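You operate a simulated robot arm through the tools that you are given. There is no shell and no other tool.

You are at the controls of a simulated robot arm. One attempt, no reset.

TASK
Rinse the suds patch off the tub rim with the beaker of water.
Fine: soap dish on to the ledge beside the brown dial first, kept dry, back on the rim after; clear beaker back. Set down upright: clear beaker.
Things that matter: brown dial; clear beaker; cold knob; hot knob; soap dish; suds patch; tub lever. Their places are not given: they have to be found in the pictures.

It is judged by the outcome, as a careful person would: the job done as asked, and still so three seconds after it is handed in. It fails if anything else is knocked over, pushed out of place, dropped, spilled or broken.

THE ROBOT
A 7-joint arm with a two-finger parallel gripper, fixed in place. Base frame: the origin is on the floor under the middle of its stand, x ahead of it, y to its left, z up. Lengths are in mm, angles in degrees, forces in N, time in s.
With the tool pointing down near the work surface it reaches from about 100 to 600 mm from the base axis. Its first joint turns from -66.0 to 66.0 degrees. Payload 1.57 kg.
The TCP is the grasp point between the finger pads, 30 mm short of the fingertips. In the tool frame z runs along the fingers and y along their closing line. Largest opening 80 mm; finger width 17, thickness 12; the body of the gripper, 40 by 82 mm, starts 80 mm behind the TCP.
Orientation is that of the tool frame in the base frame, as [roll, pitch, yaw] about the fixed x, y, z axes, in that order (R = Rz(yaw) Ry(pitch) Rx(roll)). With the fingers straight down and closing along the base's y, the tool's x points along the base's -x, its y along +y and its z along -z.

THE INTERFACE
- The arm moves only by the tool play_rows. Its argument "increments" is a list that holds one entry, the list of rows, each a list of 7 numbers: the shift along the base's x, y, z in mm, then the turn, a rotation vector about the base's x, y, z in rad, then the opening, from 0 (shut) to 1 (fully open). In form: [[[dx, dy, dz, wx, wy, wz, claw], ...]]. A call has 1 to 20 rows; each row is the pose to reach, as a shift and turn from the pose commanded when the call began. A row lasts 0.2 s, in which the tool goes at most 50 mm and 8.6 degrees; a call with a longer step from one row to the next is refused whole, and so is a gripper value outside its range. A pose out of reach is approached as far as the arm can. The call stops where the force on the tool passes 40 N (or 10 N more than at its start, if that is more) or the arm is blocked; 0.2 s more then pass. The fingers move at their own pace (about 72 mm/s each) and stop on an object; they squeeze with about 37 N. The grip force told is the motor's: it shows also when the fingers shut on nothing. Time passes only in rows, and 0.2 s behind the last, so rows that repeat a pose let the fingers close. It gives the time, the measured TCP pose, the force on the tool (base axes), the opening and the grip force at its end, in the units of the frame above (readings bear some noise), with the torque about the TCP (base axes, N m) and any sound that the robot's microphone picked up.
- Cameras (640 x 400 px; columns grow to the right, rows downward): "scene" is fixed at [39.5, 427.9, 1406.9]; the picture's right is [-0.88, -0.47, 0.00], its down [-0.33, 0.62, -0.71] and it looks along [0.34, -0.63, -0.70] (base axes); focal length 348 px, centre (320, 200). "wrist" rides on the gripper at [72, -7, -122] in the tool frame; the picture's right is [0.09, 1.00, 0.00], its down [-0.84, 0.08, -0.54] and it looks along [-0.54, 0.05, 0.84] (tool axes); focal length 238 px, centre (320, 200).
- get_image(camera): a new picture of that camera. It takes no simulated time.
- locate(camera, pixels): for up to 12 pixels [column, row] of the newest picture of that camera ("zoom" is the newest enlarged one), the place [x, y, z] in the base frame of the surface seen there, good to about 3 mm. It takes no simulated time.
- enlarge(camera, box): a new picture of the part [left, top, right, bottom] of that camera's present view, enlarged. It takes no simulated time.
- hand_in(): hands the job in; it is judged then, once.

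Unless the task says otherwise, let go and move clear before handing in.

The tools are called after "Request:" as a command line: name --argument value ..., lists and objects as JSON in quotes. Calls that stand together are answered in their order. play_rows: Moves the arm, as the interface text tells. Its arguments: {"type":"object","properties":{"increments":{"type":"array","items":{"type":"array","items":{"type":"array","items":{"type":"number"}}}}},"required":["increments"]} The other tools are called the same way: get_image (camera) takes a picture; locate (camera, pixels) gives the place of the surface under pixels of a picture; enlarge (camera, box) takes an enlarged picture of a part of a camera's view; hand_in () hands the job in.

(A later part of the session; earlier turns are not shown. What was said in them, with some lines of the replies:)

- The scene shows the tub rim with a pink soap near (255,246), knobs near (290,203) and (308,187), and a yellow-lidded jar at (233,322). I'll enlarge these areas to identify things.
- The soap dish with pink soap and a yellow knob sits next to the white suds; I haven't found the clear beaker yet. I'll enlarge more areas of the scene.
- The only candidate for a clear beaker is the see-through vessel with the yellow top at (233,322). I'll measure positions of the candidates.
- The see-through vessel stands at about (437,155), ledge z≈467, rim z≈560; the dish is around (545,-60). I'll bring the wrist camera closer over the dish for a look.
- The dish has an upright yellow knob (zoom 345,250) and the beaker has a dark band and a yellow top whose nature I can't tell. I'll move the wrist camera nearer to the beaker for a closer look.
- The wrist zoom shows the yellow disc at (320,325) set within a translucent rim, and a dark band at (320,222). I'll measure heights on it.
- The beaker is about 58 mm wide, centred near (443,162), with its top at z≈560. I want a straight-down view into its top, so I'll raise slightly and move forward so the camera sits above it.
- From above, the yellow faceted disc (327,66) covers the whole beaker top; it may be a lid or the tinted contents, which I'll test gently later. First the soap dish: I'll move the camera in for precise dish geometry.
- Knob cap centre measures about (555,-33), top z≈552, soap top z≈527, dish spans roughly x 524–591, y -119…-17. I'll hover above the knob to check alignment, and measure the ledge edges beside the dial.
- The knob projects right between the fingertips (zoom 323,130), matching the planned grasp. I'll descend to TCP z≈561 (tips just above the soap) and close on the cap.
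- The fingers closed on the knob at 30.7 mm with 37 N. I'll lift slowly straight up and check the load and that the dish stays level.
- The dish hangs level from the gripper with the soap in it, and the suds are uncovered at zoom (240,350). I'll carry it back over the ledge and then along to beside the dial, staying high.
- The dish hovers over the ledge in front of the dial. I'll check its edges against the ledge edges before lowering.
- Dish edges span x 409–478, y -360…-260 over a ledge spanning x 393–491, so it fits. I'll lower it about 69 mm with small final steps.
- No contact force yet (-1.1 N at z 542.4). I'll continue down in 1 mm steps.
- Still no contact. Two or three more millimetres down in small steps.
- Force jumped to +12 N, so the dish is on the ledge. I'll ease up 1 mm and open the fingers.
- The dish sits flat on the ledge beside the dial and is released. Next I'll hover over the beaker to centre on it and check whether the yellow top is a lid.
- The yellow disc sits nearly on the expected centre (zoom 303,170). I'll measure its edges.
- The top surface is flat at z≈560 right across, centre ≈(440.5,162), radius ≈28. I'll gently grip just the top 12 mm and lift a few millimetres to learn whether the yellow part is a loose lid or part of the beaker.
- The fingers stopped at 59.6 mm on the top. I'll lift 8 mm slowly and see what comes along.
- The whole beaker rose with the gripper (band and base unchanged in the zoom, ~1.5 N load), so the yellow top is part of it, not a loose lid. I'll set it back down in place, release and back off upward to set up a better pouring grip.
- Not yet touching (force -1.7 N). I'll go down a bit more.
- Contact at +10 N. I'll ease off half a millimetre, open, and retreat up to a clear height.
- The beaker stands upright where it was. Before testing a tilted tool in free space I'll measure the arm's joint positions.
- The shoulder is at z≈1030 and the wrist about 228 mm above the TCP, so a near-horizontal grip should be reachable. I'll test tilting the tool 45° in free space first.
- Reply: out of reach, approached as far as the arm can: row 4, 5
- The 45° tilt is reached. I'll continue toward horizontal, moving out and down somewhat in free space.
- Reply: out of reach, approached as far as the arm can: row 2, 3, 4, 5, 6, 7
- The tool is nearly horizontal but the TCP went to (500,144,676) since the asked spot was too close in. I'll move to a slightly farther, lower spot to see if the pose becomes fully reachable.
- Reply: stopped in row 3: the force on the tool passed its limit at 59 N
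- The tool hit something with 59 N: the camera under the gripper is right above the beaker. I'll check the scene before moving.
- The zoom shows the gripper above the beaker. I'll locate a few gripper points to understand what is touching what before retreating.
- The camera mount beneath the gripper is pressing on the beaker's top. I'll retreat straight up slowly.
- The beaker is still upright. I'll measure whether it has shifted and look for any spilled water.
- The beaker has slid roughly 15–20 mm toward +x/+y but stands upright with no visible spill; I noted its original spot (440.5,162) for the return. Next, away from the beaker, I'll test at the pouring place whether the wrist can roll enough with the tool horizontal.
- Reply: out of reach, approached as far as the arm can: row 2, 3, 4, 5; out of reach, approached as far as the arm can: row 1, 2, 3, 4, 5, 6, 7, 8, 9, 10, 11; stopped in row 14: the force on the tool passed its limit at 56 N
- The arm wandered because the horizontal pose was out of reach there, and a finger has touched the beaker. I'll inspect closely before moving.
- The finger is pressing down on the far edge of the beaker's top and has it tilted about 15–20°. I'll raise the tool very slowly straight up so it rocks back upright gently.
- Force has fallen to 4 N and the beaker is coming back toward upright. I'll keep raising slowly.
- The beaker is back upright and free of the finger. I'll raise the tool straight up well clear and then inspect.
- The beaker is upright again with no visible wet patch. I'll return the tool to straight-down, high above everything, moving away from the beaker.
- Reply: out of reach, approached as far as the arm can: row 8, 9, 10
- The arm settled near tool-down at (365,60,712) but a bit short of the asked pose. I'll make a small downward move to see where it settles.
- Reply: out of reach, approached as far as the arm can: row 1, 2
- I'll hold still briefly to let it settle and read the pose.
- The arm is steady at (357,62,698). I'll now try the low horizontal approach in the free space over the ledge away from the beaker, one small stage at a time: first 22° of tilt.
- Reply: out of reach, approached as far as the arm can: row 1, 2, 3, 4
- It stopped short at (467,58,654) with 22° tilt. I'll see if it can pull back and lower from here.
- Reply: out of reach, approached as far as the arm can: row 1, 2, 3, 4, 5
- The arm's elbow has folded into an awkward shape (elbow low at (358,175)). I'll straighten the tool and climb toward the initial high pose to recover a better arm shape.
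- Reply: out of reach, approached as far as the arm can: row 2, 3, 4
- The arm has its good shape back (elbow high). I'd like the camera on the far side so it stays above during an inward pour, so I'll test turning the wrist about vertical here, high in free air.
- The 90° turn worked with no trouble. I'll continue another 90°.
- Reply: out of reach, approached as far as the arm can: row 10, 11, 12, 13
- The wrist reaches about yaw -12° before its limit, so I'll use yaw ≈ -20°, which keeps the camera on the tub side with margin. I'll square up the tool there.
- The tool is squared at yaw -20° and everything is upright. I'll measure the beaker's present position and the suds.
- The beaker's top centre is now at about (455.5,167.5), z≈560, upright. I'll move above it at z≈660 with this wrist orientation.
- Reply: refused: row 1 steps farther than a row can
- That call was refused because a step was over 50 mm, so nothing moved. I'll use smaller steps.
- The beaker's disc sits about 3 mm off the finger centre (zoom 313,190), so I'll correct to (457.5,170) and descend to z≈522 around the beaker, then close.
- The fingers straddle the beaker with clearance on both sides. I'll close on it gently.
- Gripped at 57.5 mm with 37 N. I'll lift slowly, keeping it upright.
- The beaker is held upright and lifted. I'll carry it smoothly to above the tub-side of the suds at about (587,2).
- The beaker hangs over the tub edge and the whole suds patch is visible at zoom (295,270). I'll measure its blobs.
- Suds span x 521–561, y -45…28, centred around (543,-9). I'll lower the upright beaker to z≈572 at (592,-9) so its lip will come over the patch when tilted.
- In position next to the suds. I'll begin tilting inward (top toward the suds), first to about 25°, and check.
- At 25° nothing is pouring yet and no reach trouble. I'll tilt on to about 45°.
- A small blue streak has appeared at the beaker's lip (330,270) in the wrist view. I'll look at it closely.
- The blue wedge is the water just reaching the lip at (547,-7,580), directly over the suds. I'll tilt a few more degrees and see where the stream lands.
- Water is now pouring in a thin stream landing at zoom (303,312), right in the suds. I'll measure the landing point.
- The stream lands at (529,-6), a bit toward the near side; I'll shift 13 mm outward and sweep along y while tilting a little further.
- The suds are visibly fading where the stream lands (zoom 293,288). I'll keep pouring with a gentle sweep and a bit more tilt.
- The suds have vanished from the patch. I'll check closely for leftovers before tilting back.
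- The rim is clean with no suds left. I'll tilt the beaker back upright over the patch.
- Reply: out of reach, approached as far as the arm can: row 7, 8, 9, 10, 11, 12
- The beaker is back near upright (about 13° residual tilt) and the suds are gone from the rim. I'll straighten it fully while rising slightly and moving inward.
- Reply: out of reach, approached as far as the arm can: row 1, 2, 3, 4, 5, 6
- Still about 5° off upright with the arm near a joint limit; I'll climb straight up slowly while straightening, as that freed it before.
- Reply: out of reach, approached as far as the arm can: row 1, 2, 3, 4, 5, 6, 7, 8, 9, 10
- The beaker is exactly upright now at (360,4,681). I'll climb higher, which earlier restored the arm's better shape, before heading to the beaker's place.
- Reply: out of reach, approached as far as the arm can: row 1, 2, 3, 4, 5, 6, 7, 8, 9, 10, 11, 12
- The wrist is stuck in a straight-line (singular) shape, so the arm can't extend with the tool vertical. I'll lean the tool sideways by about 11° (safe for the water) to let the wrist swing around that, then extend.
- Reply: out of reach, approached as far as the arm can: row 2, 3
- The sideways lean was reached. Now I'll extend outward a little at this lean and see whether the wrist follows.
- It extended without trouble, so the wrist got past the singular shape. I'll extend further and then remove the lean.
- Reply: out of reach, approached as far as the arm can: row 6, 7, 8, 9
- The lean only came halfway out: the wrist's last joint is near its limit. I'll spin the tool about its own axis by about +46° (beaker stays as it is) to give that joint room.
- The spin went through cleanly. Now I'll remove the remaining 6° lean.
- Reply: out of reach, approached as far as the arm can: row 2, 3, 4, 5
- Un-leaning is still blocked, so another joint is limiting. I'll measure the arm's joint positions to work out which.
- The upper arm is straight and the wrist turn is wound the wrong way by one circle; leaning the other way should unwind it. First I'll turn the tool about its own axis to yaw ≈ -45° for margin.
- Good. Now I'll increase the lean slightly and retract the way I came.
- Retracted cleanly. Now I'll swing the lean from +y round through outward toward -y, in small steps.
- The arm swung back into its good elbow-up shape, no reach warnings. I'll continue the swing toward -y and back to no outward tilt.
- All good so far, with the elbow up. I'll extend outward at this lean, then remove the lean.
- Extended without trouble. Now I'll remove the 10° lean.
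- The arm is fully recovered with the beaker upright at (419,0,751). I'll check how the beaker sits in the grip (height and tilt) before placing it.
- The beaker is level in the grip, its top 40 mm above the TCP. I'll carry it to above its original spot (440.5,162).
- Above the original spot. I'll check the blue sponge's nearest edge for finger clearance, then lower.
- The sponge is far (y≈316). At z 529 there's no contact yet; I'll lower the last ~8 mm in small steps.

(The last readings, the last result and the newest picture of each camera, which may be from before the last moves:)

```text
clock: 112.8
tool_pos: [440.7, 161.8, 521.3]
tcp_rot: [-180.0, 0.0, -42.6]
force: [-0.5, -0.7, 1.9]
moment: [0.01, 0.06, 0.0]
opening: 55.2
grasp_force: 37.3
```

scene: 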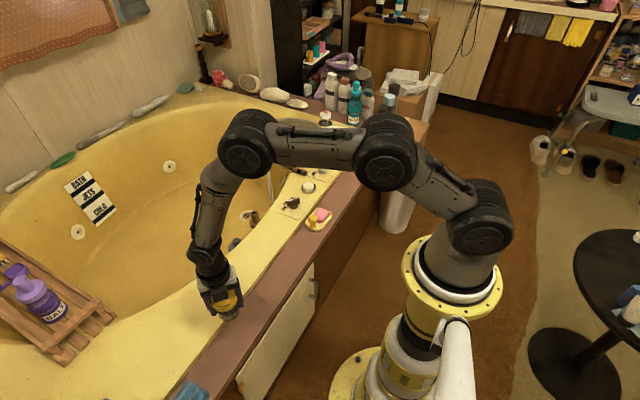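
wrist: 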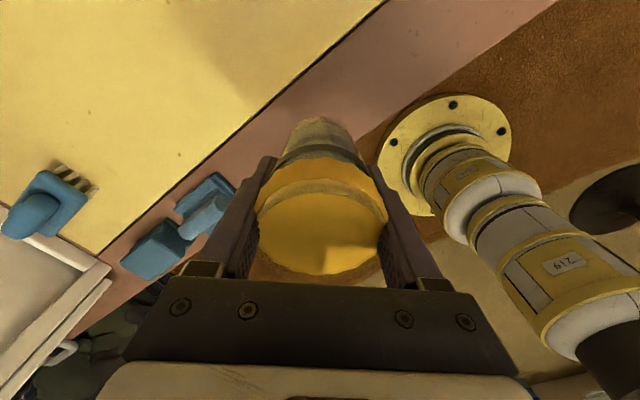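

Force rose to +1.9 N, so it is touching. One more half-millimetre to seat it, then look.

Request:
play_rows --increments '[[[0, 0, -0.5, 0, 0, 0, 0.45], [0, 0, -0.5, 0, 0, 0, 0.45]]]'

Request:
enlarge --camera "scene" --box '[180, 270, 290, 360]'

```text
clock: 113.5
tool_pos: [440.8, 161.7, 521.8]
tcp_rot: [-179.9, 0.0, -42.6]
force: [-1.3, -0.4, 6.4]
moment: [0.05, 0.18, 0.06]
opening: 55.0
grasp_force: 36.8
```

```text
4.44 times, centred on (235, 315) of scene
```

zoom: 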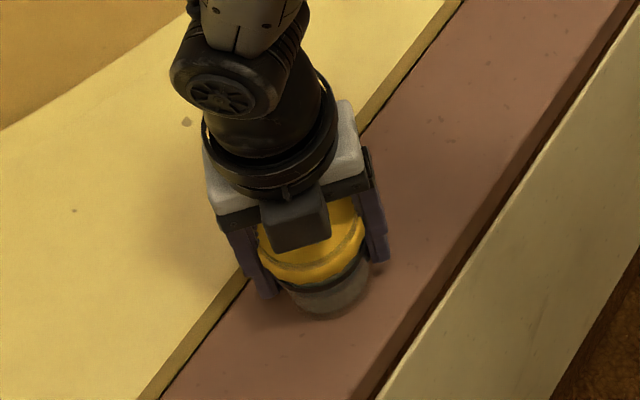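

The beaker is seated on the ledge (+6 N). I'll release slowly, then rise straight up.

Request:
play_rows --increments '[[[0, 0, 0.3, 0, 0, 0, 0.6], [0, 0, 0.3, 0, 0, 0, 0.75], [0, 0, 0.3, 0, 0, 0, 0.9], [0, 0, 0.3, 0, 0, 0, 1], [0, 0, 0.3, 0, 0, 0, 1], [0, 0, 0.3, 0, 0, 0, 1]]]'

Request:
enlarge --camera "wrist" --box '[200, 90, 440, 260]'

```text
clock: 114.8
tool_pos: [441.1, 162.5, 520.7]
tcp_rot: [-179.9, 0.0, -42.5]
force: [-0.5, 0.0, 0.1]
moment: [-0.03, 0.04, -0.01]
opening: 80.1
grasp_force: 0.2
```

```text
2.35 times, centred on (320, 175) of wrist
```

zoom: 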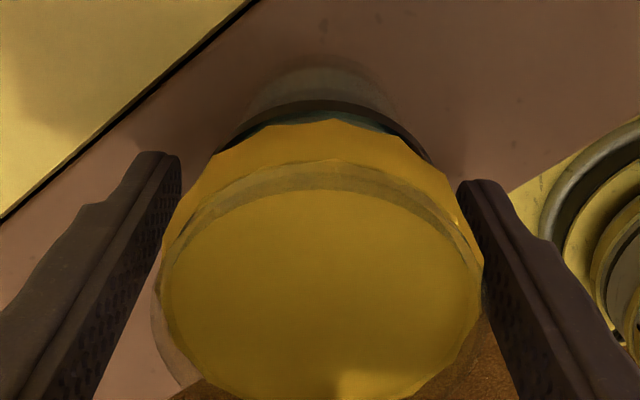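

The fingers are open with clearance on both sides and the beaker stands free. I'll rise straight up.

Request:
play_rows --increments '[[[0, 0, 10, 0, 0, 0, 1], [0, 0, 30, 0, 0, 0, 1], [0, 0, 60, 0, 0, 0, 1], [0, 0, 95, 0, 0, 0, 1], [0, 0, 130, 0, 0, 0, 1], [0, 0, 165, 0, 0, 0, 1], [0, 0, 190, 0, 0, 0, 1], [0, 0, 190, 0, 0, 0, 1]]]'

Request:
get_image --camera "scene"

Request:
enlarge --camera "scene" --box '[195, 295, 260, 350]'

Request:
locate --camera "zoom" --pixels '[[340, 150], [290, 180], [420, 160], [350, 90], [370, 235], [385, 340]]'

```text
clock: 116.7
tool_pos: [440.9, 162.1, 711.0]
tcp_rot: [-180.0, 0.0, -42.6]
force: [0.6, 0.2, 0.7]
moment: [0.01, 0.02, 0.01]
opening: 79.9
grasp_force: 0.1
```

```text
taken
```

scene: 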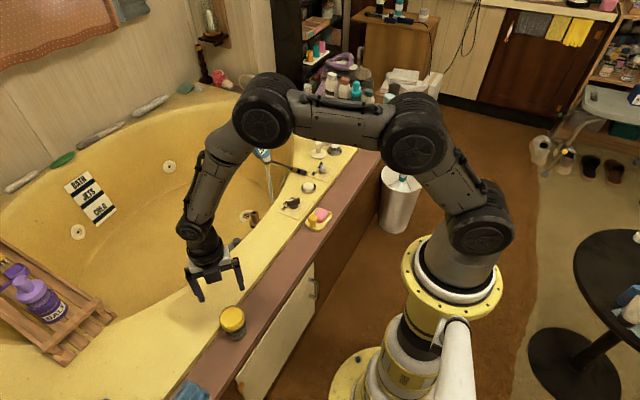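

```text
7.27 times, centred on (228, 322) of scene
```

zoom: 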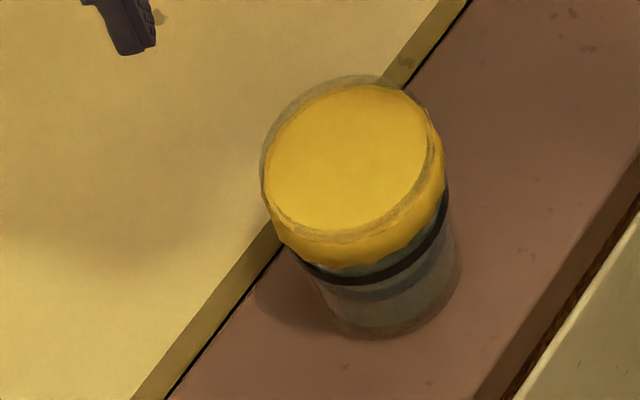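

```text
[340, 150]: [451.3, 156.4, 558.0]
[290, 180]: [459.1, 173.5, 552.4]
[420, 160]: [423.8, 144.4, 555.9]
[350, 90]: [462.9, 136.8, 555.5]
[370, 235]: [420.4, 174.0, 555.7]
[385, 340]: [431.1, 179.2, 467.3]
```

The beaker is back upright on its original spot. Next is the soap dish: I'll travel high over to it while turning the wrist back to the first grasp orientation.

Request:
play_rows --increments '[[[0, -12, 0, 0, 0, -0.13, 1], [0, -36, 0, 0, 0, -0.264, 1], [0, -60, 0, 0, 0, -0.398, 1], [0, -85, 0, 0, 0, -0.532, 1], [0, -110, 0, 0, 0, -0.666, 1], [0, -135, 0, 0, 0, -0.8, 1], [0, -160, 0, 0, 0, -0.934, 1], [0, -185, 0, 0, 0, -1.068, 1], [0, -210, 0, 0, 0, -1.2, 1], [0, -235, 0, 0, 0, -1.334, 1], [0, -260, 0, 0, 0, -1.468, 1], [0, -285, 0, 0, 0, -1.6, 1], [0, -310, 0, 0, 0, -1.734, 1], [0, -335, 0, 0, 0, -1.868, 1], [0, -360, 0, 0, 0, -2.0, 0.9], [0, -385, 0, 0, 0, -2.134, 0.8], [0, -410, 0, 0, 0, -2.268, 0.8], [0, -430, 0, 0, 0, -2.398, 0.8], [0, -435, 0, 0, 0, -2.398, 0.8], [0, -435, 0, 0, 0, -2.398, 0.8]]]'

Request:
get_image --camera "wrist"

Request:
get_image --camera "scene"

```text
clock: 120.8
tool_pos: [440.8, -272.9, 709.9]
tcp_rot: [-180.0, 0.2, 180.0]
force: [-0.4, -0.4, -0.4]
moment: [0.0, -0.02, -0.03]
opening: 63.9
grasp_force: 0.0
```

```text
taken
```

wrist: 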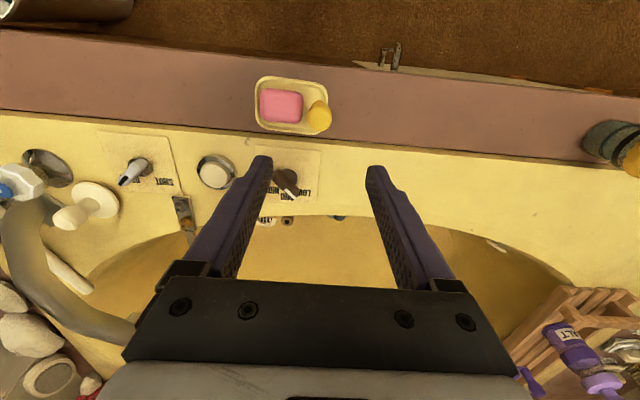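

```text
taken
```

scene: 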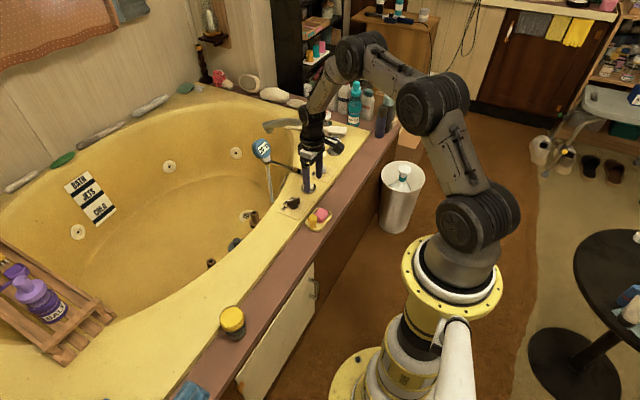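

Dish is in place on the ledge with the knob at (319,115). I'll descend to just above the knob and check alignment.

Request:
play_rows --increments '[[[0, 0, -20, 0, 0, 0, 0.8], [0, 0, -45, 0, 0, 0, 0.8], [0, 0, -75, 0, 0, 0, 0.8], [0, 0, -105, 0, 0, 0, 0.8], [0, 0, -125, 0, 0, 0, 0.8], [0, 0, -129, 0, 0, 0, 0.8], [0, 0, -129, 0, 0, 0, 0.8]]]'

Request:
get_image --camera "wrist"

Request:
enlarge --camera "wrist" --box '[220, 110, 420, 260]'

```text
clock: 122.5
tool_pos: [441.4, -273.3, 582.3]
tcp_rot: [-180.0, 0.1, -180.0]
force: [0.2, -0.2, -0.3]
moment: [0.0, 0.0, 0.0]
opening: 63.9
grasp_force: 0.0
```

```text
taken
```

wrist: 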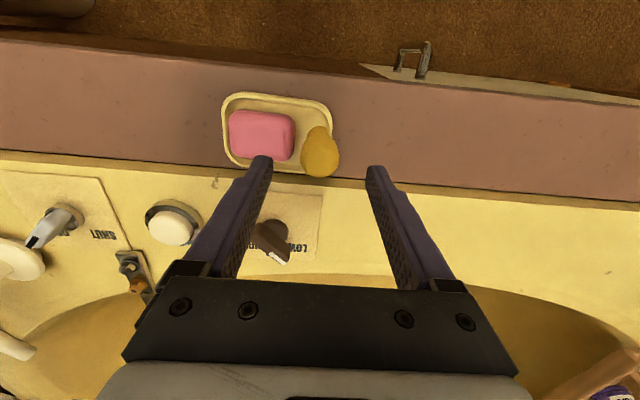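

```text
2.67 times, centred on (320, 185) of wrist
```

zoom: 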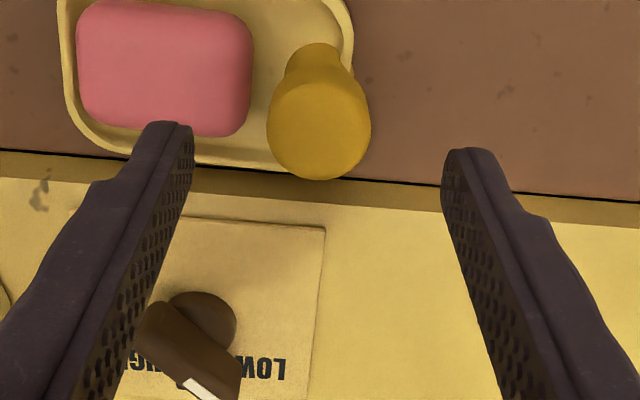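

Same alignment as the first grasp. I'll descend to z≈541 and close on the knob.

Request:
play_rows --increments '[[[0, -0.5, -20, 0, 0, 0, 0.8], [0, -0.5, -35, 0, 0, 0, 0.8], [0, -0.5, -41, 0, 0, 0, 0.8], [0, -0.5, -41, 0, 0, 0, 0.8], [0, -0.5, -41, 0, 0, 0, 0.5], [0, -0.5, -41, 0, 0, 0, 0.2], [0, -0.5, -41, 0, 0, 0, 0.1], [0, -0.5, -41, 0, 0, 0, 0.1], [0, -0.5, -41, 0, 0, 0, 0.1]]]'

Request:
enlarge --camera "wrist" --box '[220, 110, 420, 260]'

```text
clock: 124.5
tool_pos: [442.1, -272.9, 541.4]
tcp_rot: [179.9, 0.0, 179.9]
force: [-0.1, 0.9, 0.2]
moment: [0.12, 0.02, 0.04]
opening: 30.7
grasp_force: 37.4
```

```text
2.67 times, centred on (320, 185) of wrist
```

zoom: 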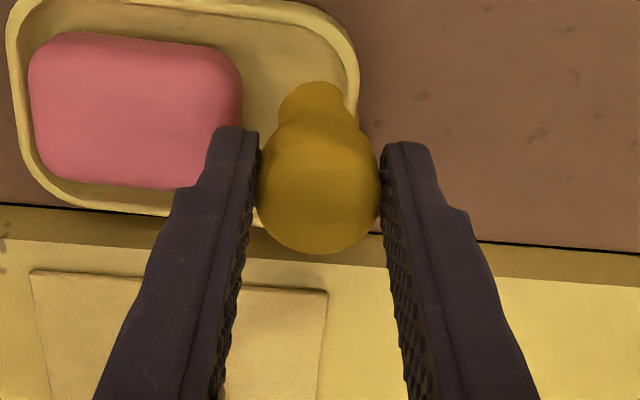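

Gripped at 30.7 mm again. I'll lift slowly.

Request:
play_rows --increments '[[[0, 0, 4, 0, 0, 0, 0.1], [0, 0, 10, 0, 0, 0, 0.1], [0, 0, 20, 0, 0, 0, 0.1], [0, 0, 32, 0, 0, 0, 0.1], [0, 0, 46, 0, 0, 0, 0.1], [0, 0, 60, 0, 0, 0, 0.1], [0, 0, 68, 0, 0, 0, 0.1], [0, 0, 70, 0, 0, 0, 0.1], [0, 0, 70, 0, 0, 0, 0.1]]]'

Request:
get_image --camera "wrist"

Request:
enlarge --camera "scene" --box '[190, 170, 340, 290]'

```text
clock: 126.5
tool_pos: [440.6, -272.7, 611.5]
tcp_rot: [-179.9, 0.1, 180.0]
force: [0.9, -0.7, -1.4]
moment: [0.05, 0.01, -0.03]
opening: 30.3
grasp_force: 36.6
```

```text
taken
```

wrist: 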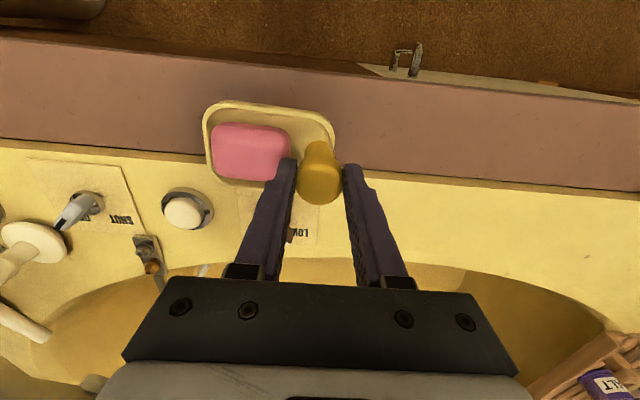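

```text
3.33 times, centred on (265, 230) of scene
```

zoom: 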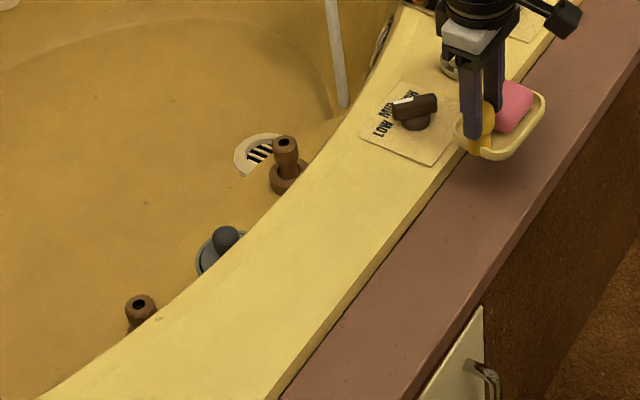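

The dish is lifted level and the rim is clean. I'll carry it back along the ledge and out to its original place on the rim.

Request:
play_rows --increments '[[[0, 3, 0, 0, 0, 0, 0.1], [0, 14, 0, 0, 0, 0, 0.1], [0, 34, 0, 0, 0, 0, 0.1], [0, 62, 0, 0, 0, 0, 0.1], [0, 90, 0, 0, 0, 0, 0.1], [0, 118, 0, 0, 0, 0, 0.1], [0, 146, 0, 0, 0, 0, 0.1], [0, 172, 0, 0, 0, 0, 0.1], [6, 196, 0, 0, 0, 0, 0.1], [20, 216, 0, 0, 0, 0, 0.1], [40, 230, 0, 0, 0, 0, 0.1], [64, 238, 0, 0, 0, 0, 0.1], [86, 241, 0, 0, 0, 0, 0.1], [104, 241.5, 0, 0, 0, 0, 0.1], [113, 241.5, 0, 0, 0, 0, 0.1], [115, 241.5, 0, 0, 0, 0, 0.1], [115, 241.5, 0, 0, 0, 0, 0.1]]]'

Request:
get_image --camera "wrist"

Request:
enlarge --camera "scene" --box '[190, 180, 330, 290]'

```text
clock: 130.1
tool_pos: [555.4, -32.8, 611.8]
tcp_rot: [180.0, 0.0, -180.0]
force: [1.0, -0.5, -1.3]
moment: [0.05, -0.01, -0.03]
opening: 30.2
grasp_force: 36.5
```

```text
taken
```

wrist: 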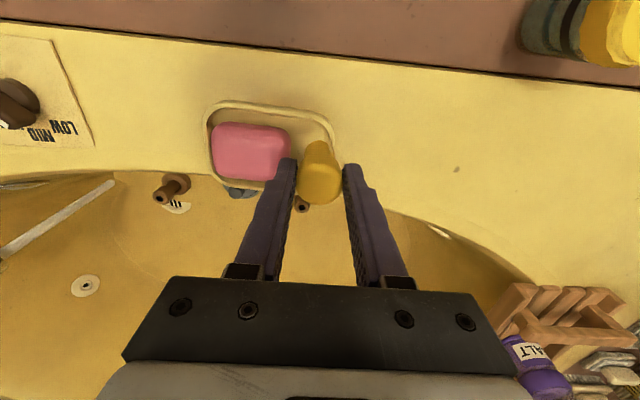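

```text
3.64 times, centred on (260, 235) of scene
```

zoom: 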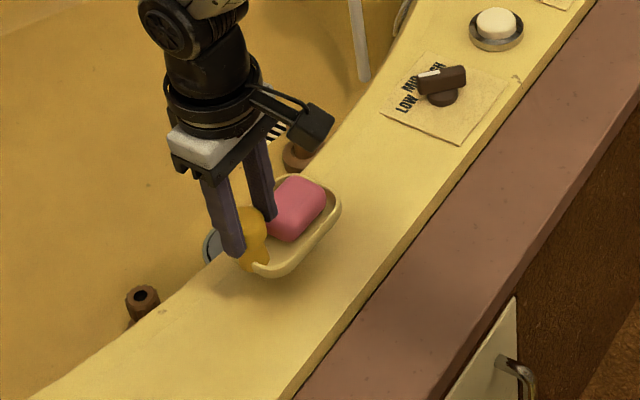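

The rim below is clean and the dish is right over its original place. I'll lower about 48 mm, then creep to contact.

Request:
play_rows --increments '[[[0, 0, -6, 0, 0, 0, 0.1], [0, 0, -16, 0, 0, 0, 0.1], [0, 0, -28, 0, 0, 0, 0.1], [0, 0, -38, 0, 0, 0, 0.1], [0, 0, -44, 0, 0, 0, 0.1], [0, 0, -47, 0, 0, 0, 0.1], [0, 0, -48, 0, 0, 0, 0.1], [0, 0, -48, 0, 0, 0, 0.1]]]'

```text
clock: 131.8
tool_pos: [555.8, -32.3, 563.1]
tcp_rot: [-180.0, 0.0, -180.0]
force: [-0.1, -0.2, -2.2]
moment: [0.04, -0.01, 0.01]
opening: 30.6
grasp_force: 36.9
```

Request:
play_rows --increments '[[[0, 0, -1, 0, 0, 0, 0.1], [0, 0, -1.5, 0, 0, 0, 0.1], [0, 0, -2, 0, 0, 0, 0.1], [0, 0, -2, 0, 0, 0, 0.1]]]'

```text
clock: 132.8
tool_pos: [556.0, -32.4, 562.6]
tcp_rot: [-179.9, 0.2, -179.8]
force: [-4.4, 0.4, 14.6]
moment: [-0.33, -0.34, -0.03]
opening: 30.4
grasp_force: 37.0
```

Contact at +15 N: the dish is on the rim. I'll ease off and release, then rise clear.

Request:
play_rows --increments '[[[0, 0, 0.8, 0, 0, 0, 0.1], [0, 0, 0.8, 0, 0, 0, 0.2], [0, 0, 0.8, 0, 0, 0, 0.45], [0, 0, 0.8, 0, 0, 0, 0.6], [0, 0, 0.8, 0, 0, 0, 0.75], [0, 0, 0.8, 0, 0, 0, 0.75], [0, 0, 15, 0, 0, 0, 0.75], [0, 0, 45, 0, 0, 0, 0.75], [0, 0, 80, 0, 0, 0, 0.75], [0, 0, 115, 0, 0, 0, 0.75], [0, 0, 115, 0, 0, 0, 0.75]]]'

Request:
get_image --camera "wrist"

Request:
get_image --camera "scene"

Request:
enlarge --camera "scene" --box '[190, 180, 330, 290]'

```text
clock: 135.2
tool_pos: [555.4, -31.3, 677.5]
tcp_rot: [-180.0, -0.1, -179.9]
force: [0.0, -1.1, -0.9]
moment: [-0.01, -0.01, -0.04]
opening: 60.0
grasp_force: 0.1
```

```text
taken
```

wrist: 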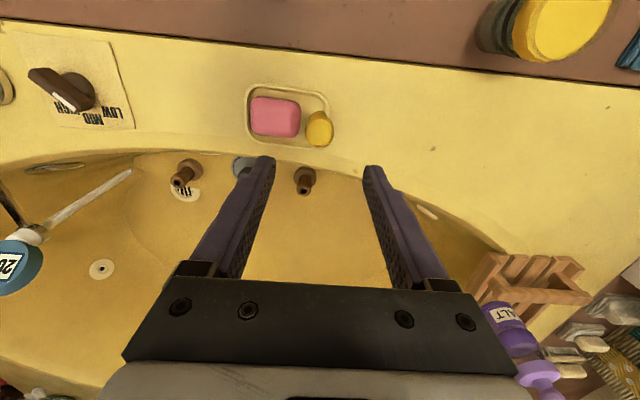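

```text
taken
```

scene: 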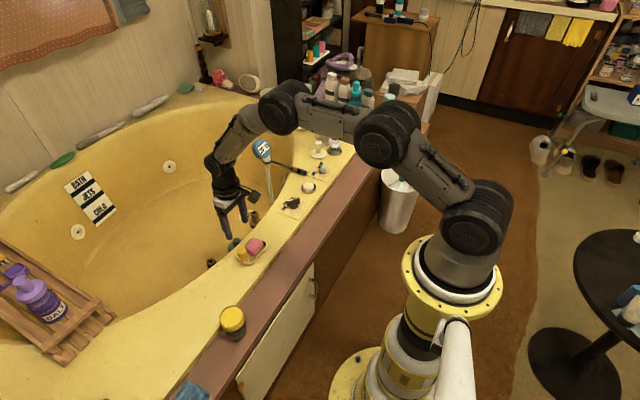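

```text
3.64 times, centred on (260, 235) of scene
```

zoom: 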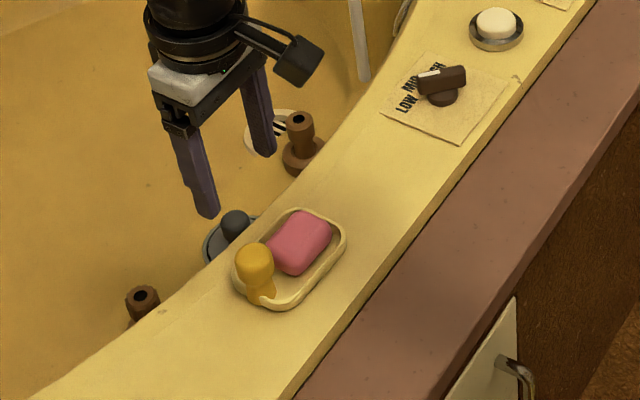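

The dish with soap sits flat back in its original place, suds gone, beaker upright at (233,322), and the dial and knobs look unchanged. I'll move the arm clear and up.

Request:
play_rows --increments '[[[0, 0, 30, 0, 0, 0, 0.9], [-10, 0, 65, 0, 0, 0, 1], [-30, -15, 100, 0, 0, 0, 1], [-60, -35, 130, 0, 0, 0, 1], [-90, -60, 150, 0, 0, 0, 1], [-115, -90, 165, 0, 0, 0, 1], [-140, -120, 168, 0, 0, 0, 1], [-144, -145, 168, 0, 0, 0, 1], [-144, -145, 168, 0, 0, 0, 1]]]'

Request:
get_image --camera "scene"

Request:
enlarge --camera "scene" --box '[180, 220, 320, 370]'

Request:
get_image --camera "wrist"

```text
clock: 137.2
tool_pos: [410.9, -177.5, 843.6]
tcp_rot: [180.0, 0.1, -179.9]
force: [-1.0, 0.2, 0.2]
moment: [-0.01, -0.02, -0.01]
opening: 80.0
grasp_force: 0.1
```

```text
taken
```

scene: 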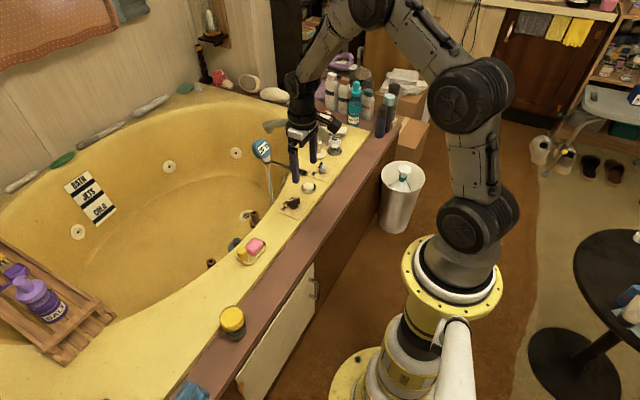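

```text
2.67 times, centred on (250, 295) of scene
```

zoom: 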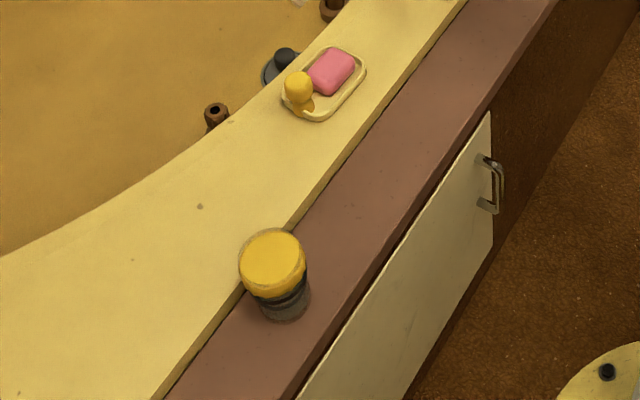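

```text
taken
```

wrist: 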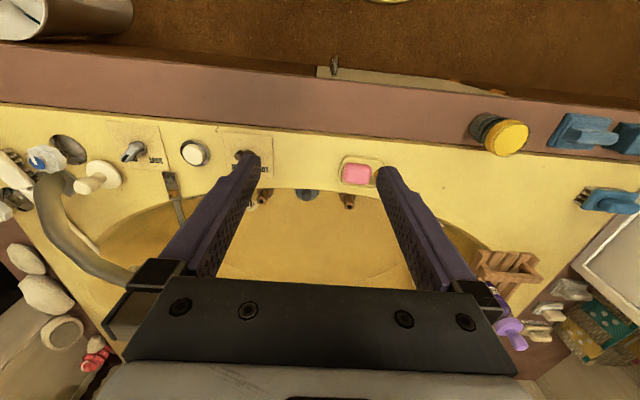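

The pictures match the start except that the suds are gone: the dish and soap are back at (250,250), the beaker is upright at (233,322), and the knobs, dial and lever look unmoved. The arm is clear of everything, so I'm handing in.

Request:
hand_in

```text
The job is handed in.
```

The suds are off the tub rim, and the soap dish and clear beaker are back where they started. I've handed the job in; no verdict has come back.

- **Soap dish:** I moved it to the ledge beside the brown dial before pouring. Afterwards I set it back in its original spot on the rim, with the soap still in it. The pour was well away from it.
- **Suds patch:** I rinsed it with the beaker until no suds showed in the pictures.
- **Clear beaker:** It is upright on its original spot.
- **Everything else:** The brown dial, hot and cold knobs and tub lever look the same as at the start.

**Bumped beaker:** While I was setting up the pour, the arm hit the beaker twice. The first bump slid it about 15 mm along the ledge, and the second tipped it an estimated 15–25° before I eased it back upright. I saw no spilled water in the pictures afterwards.
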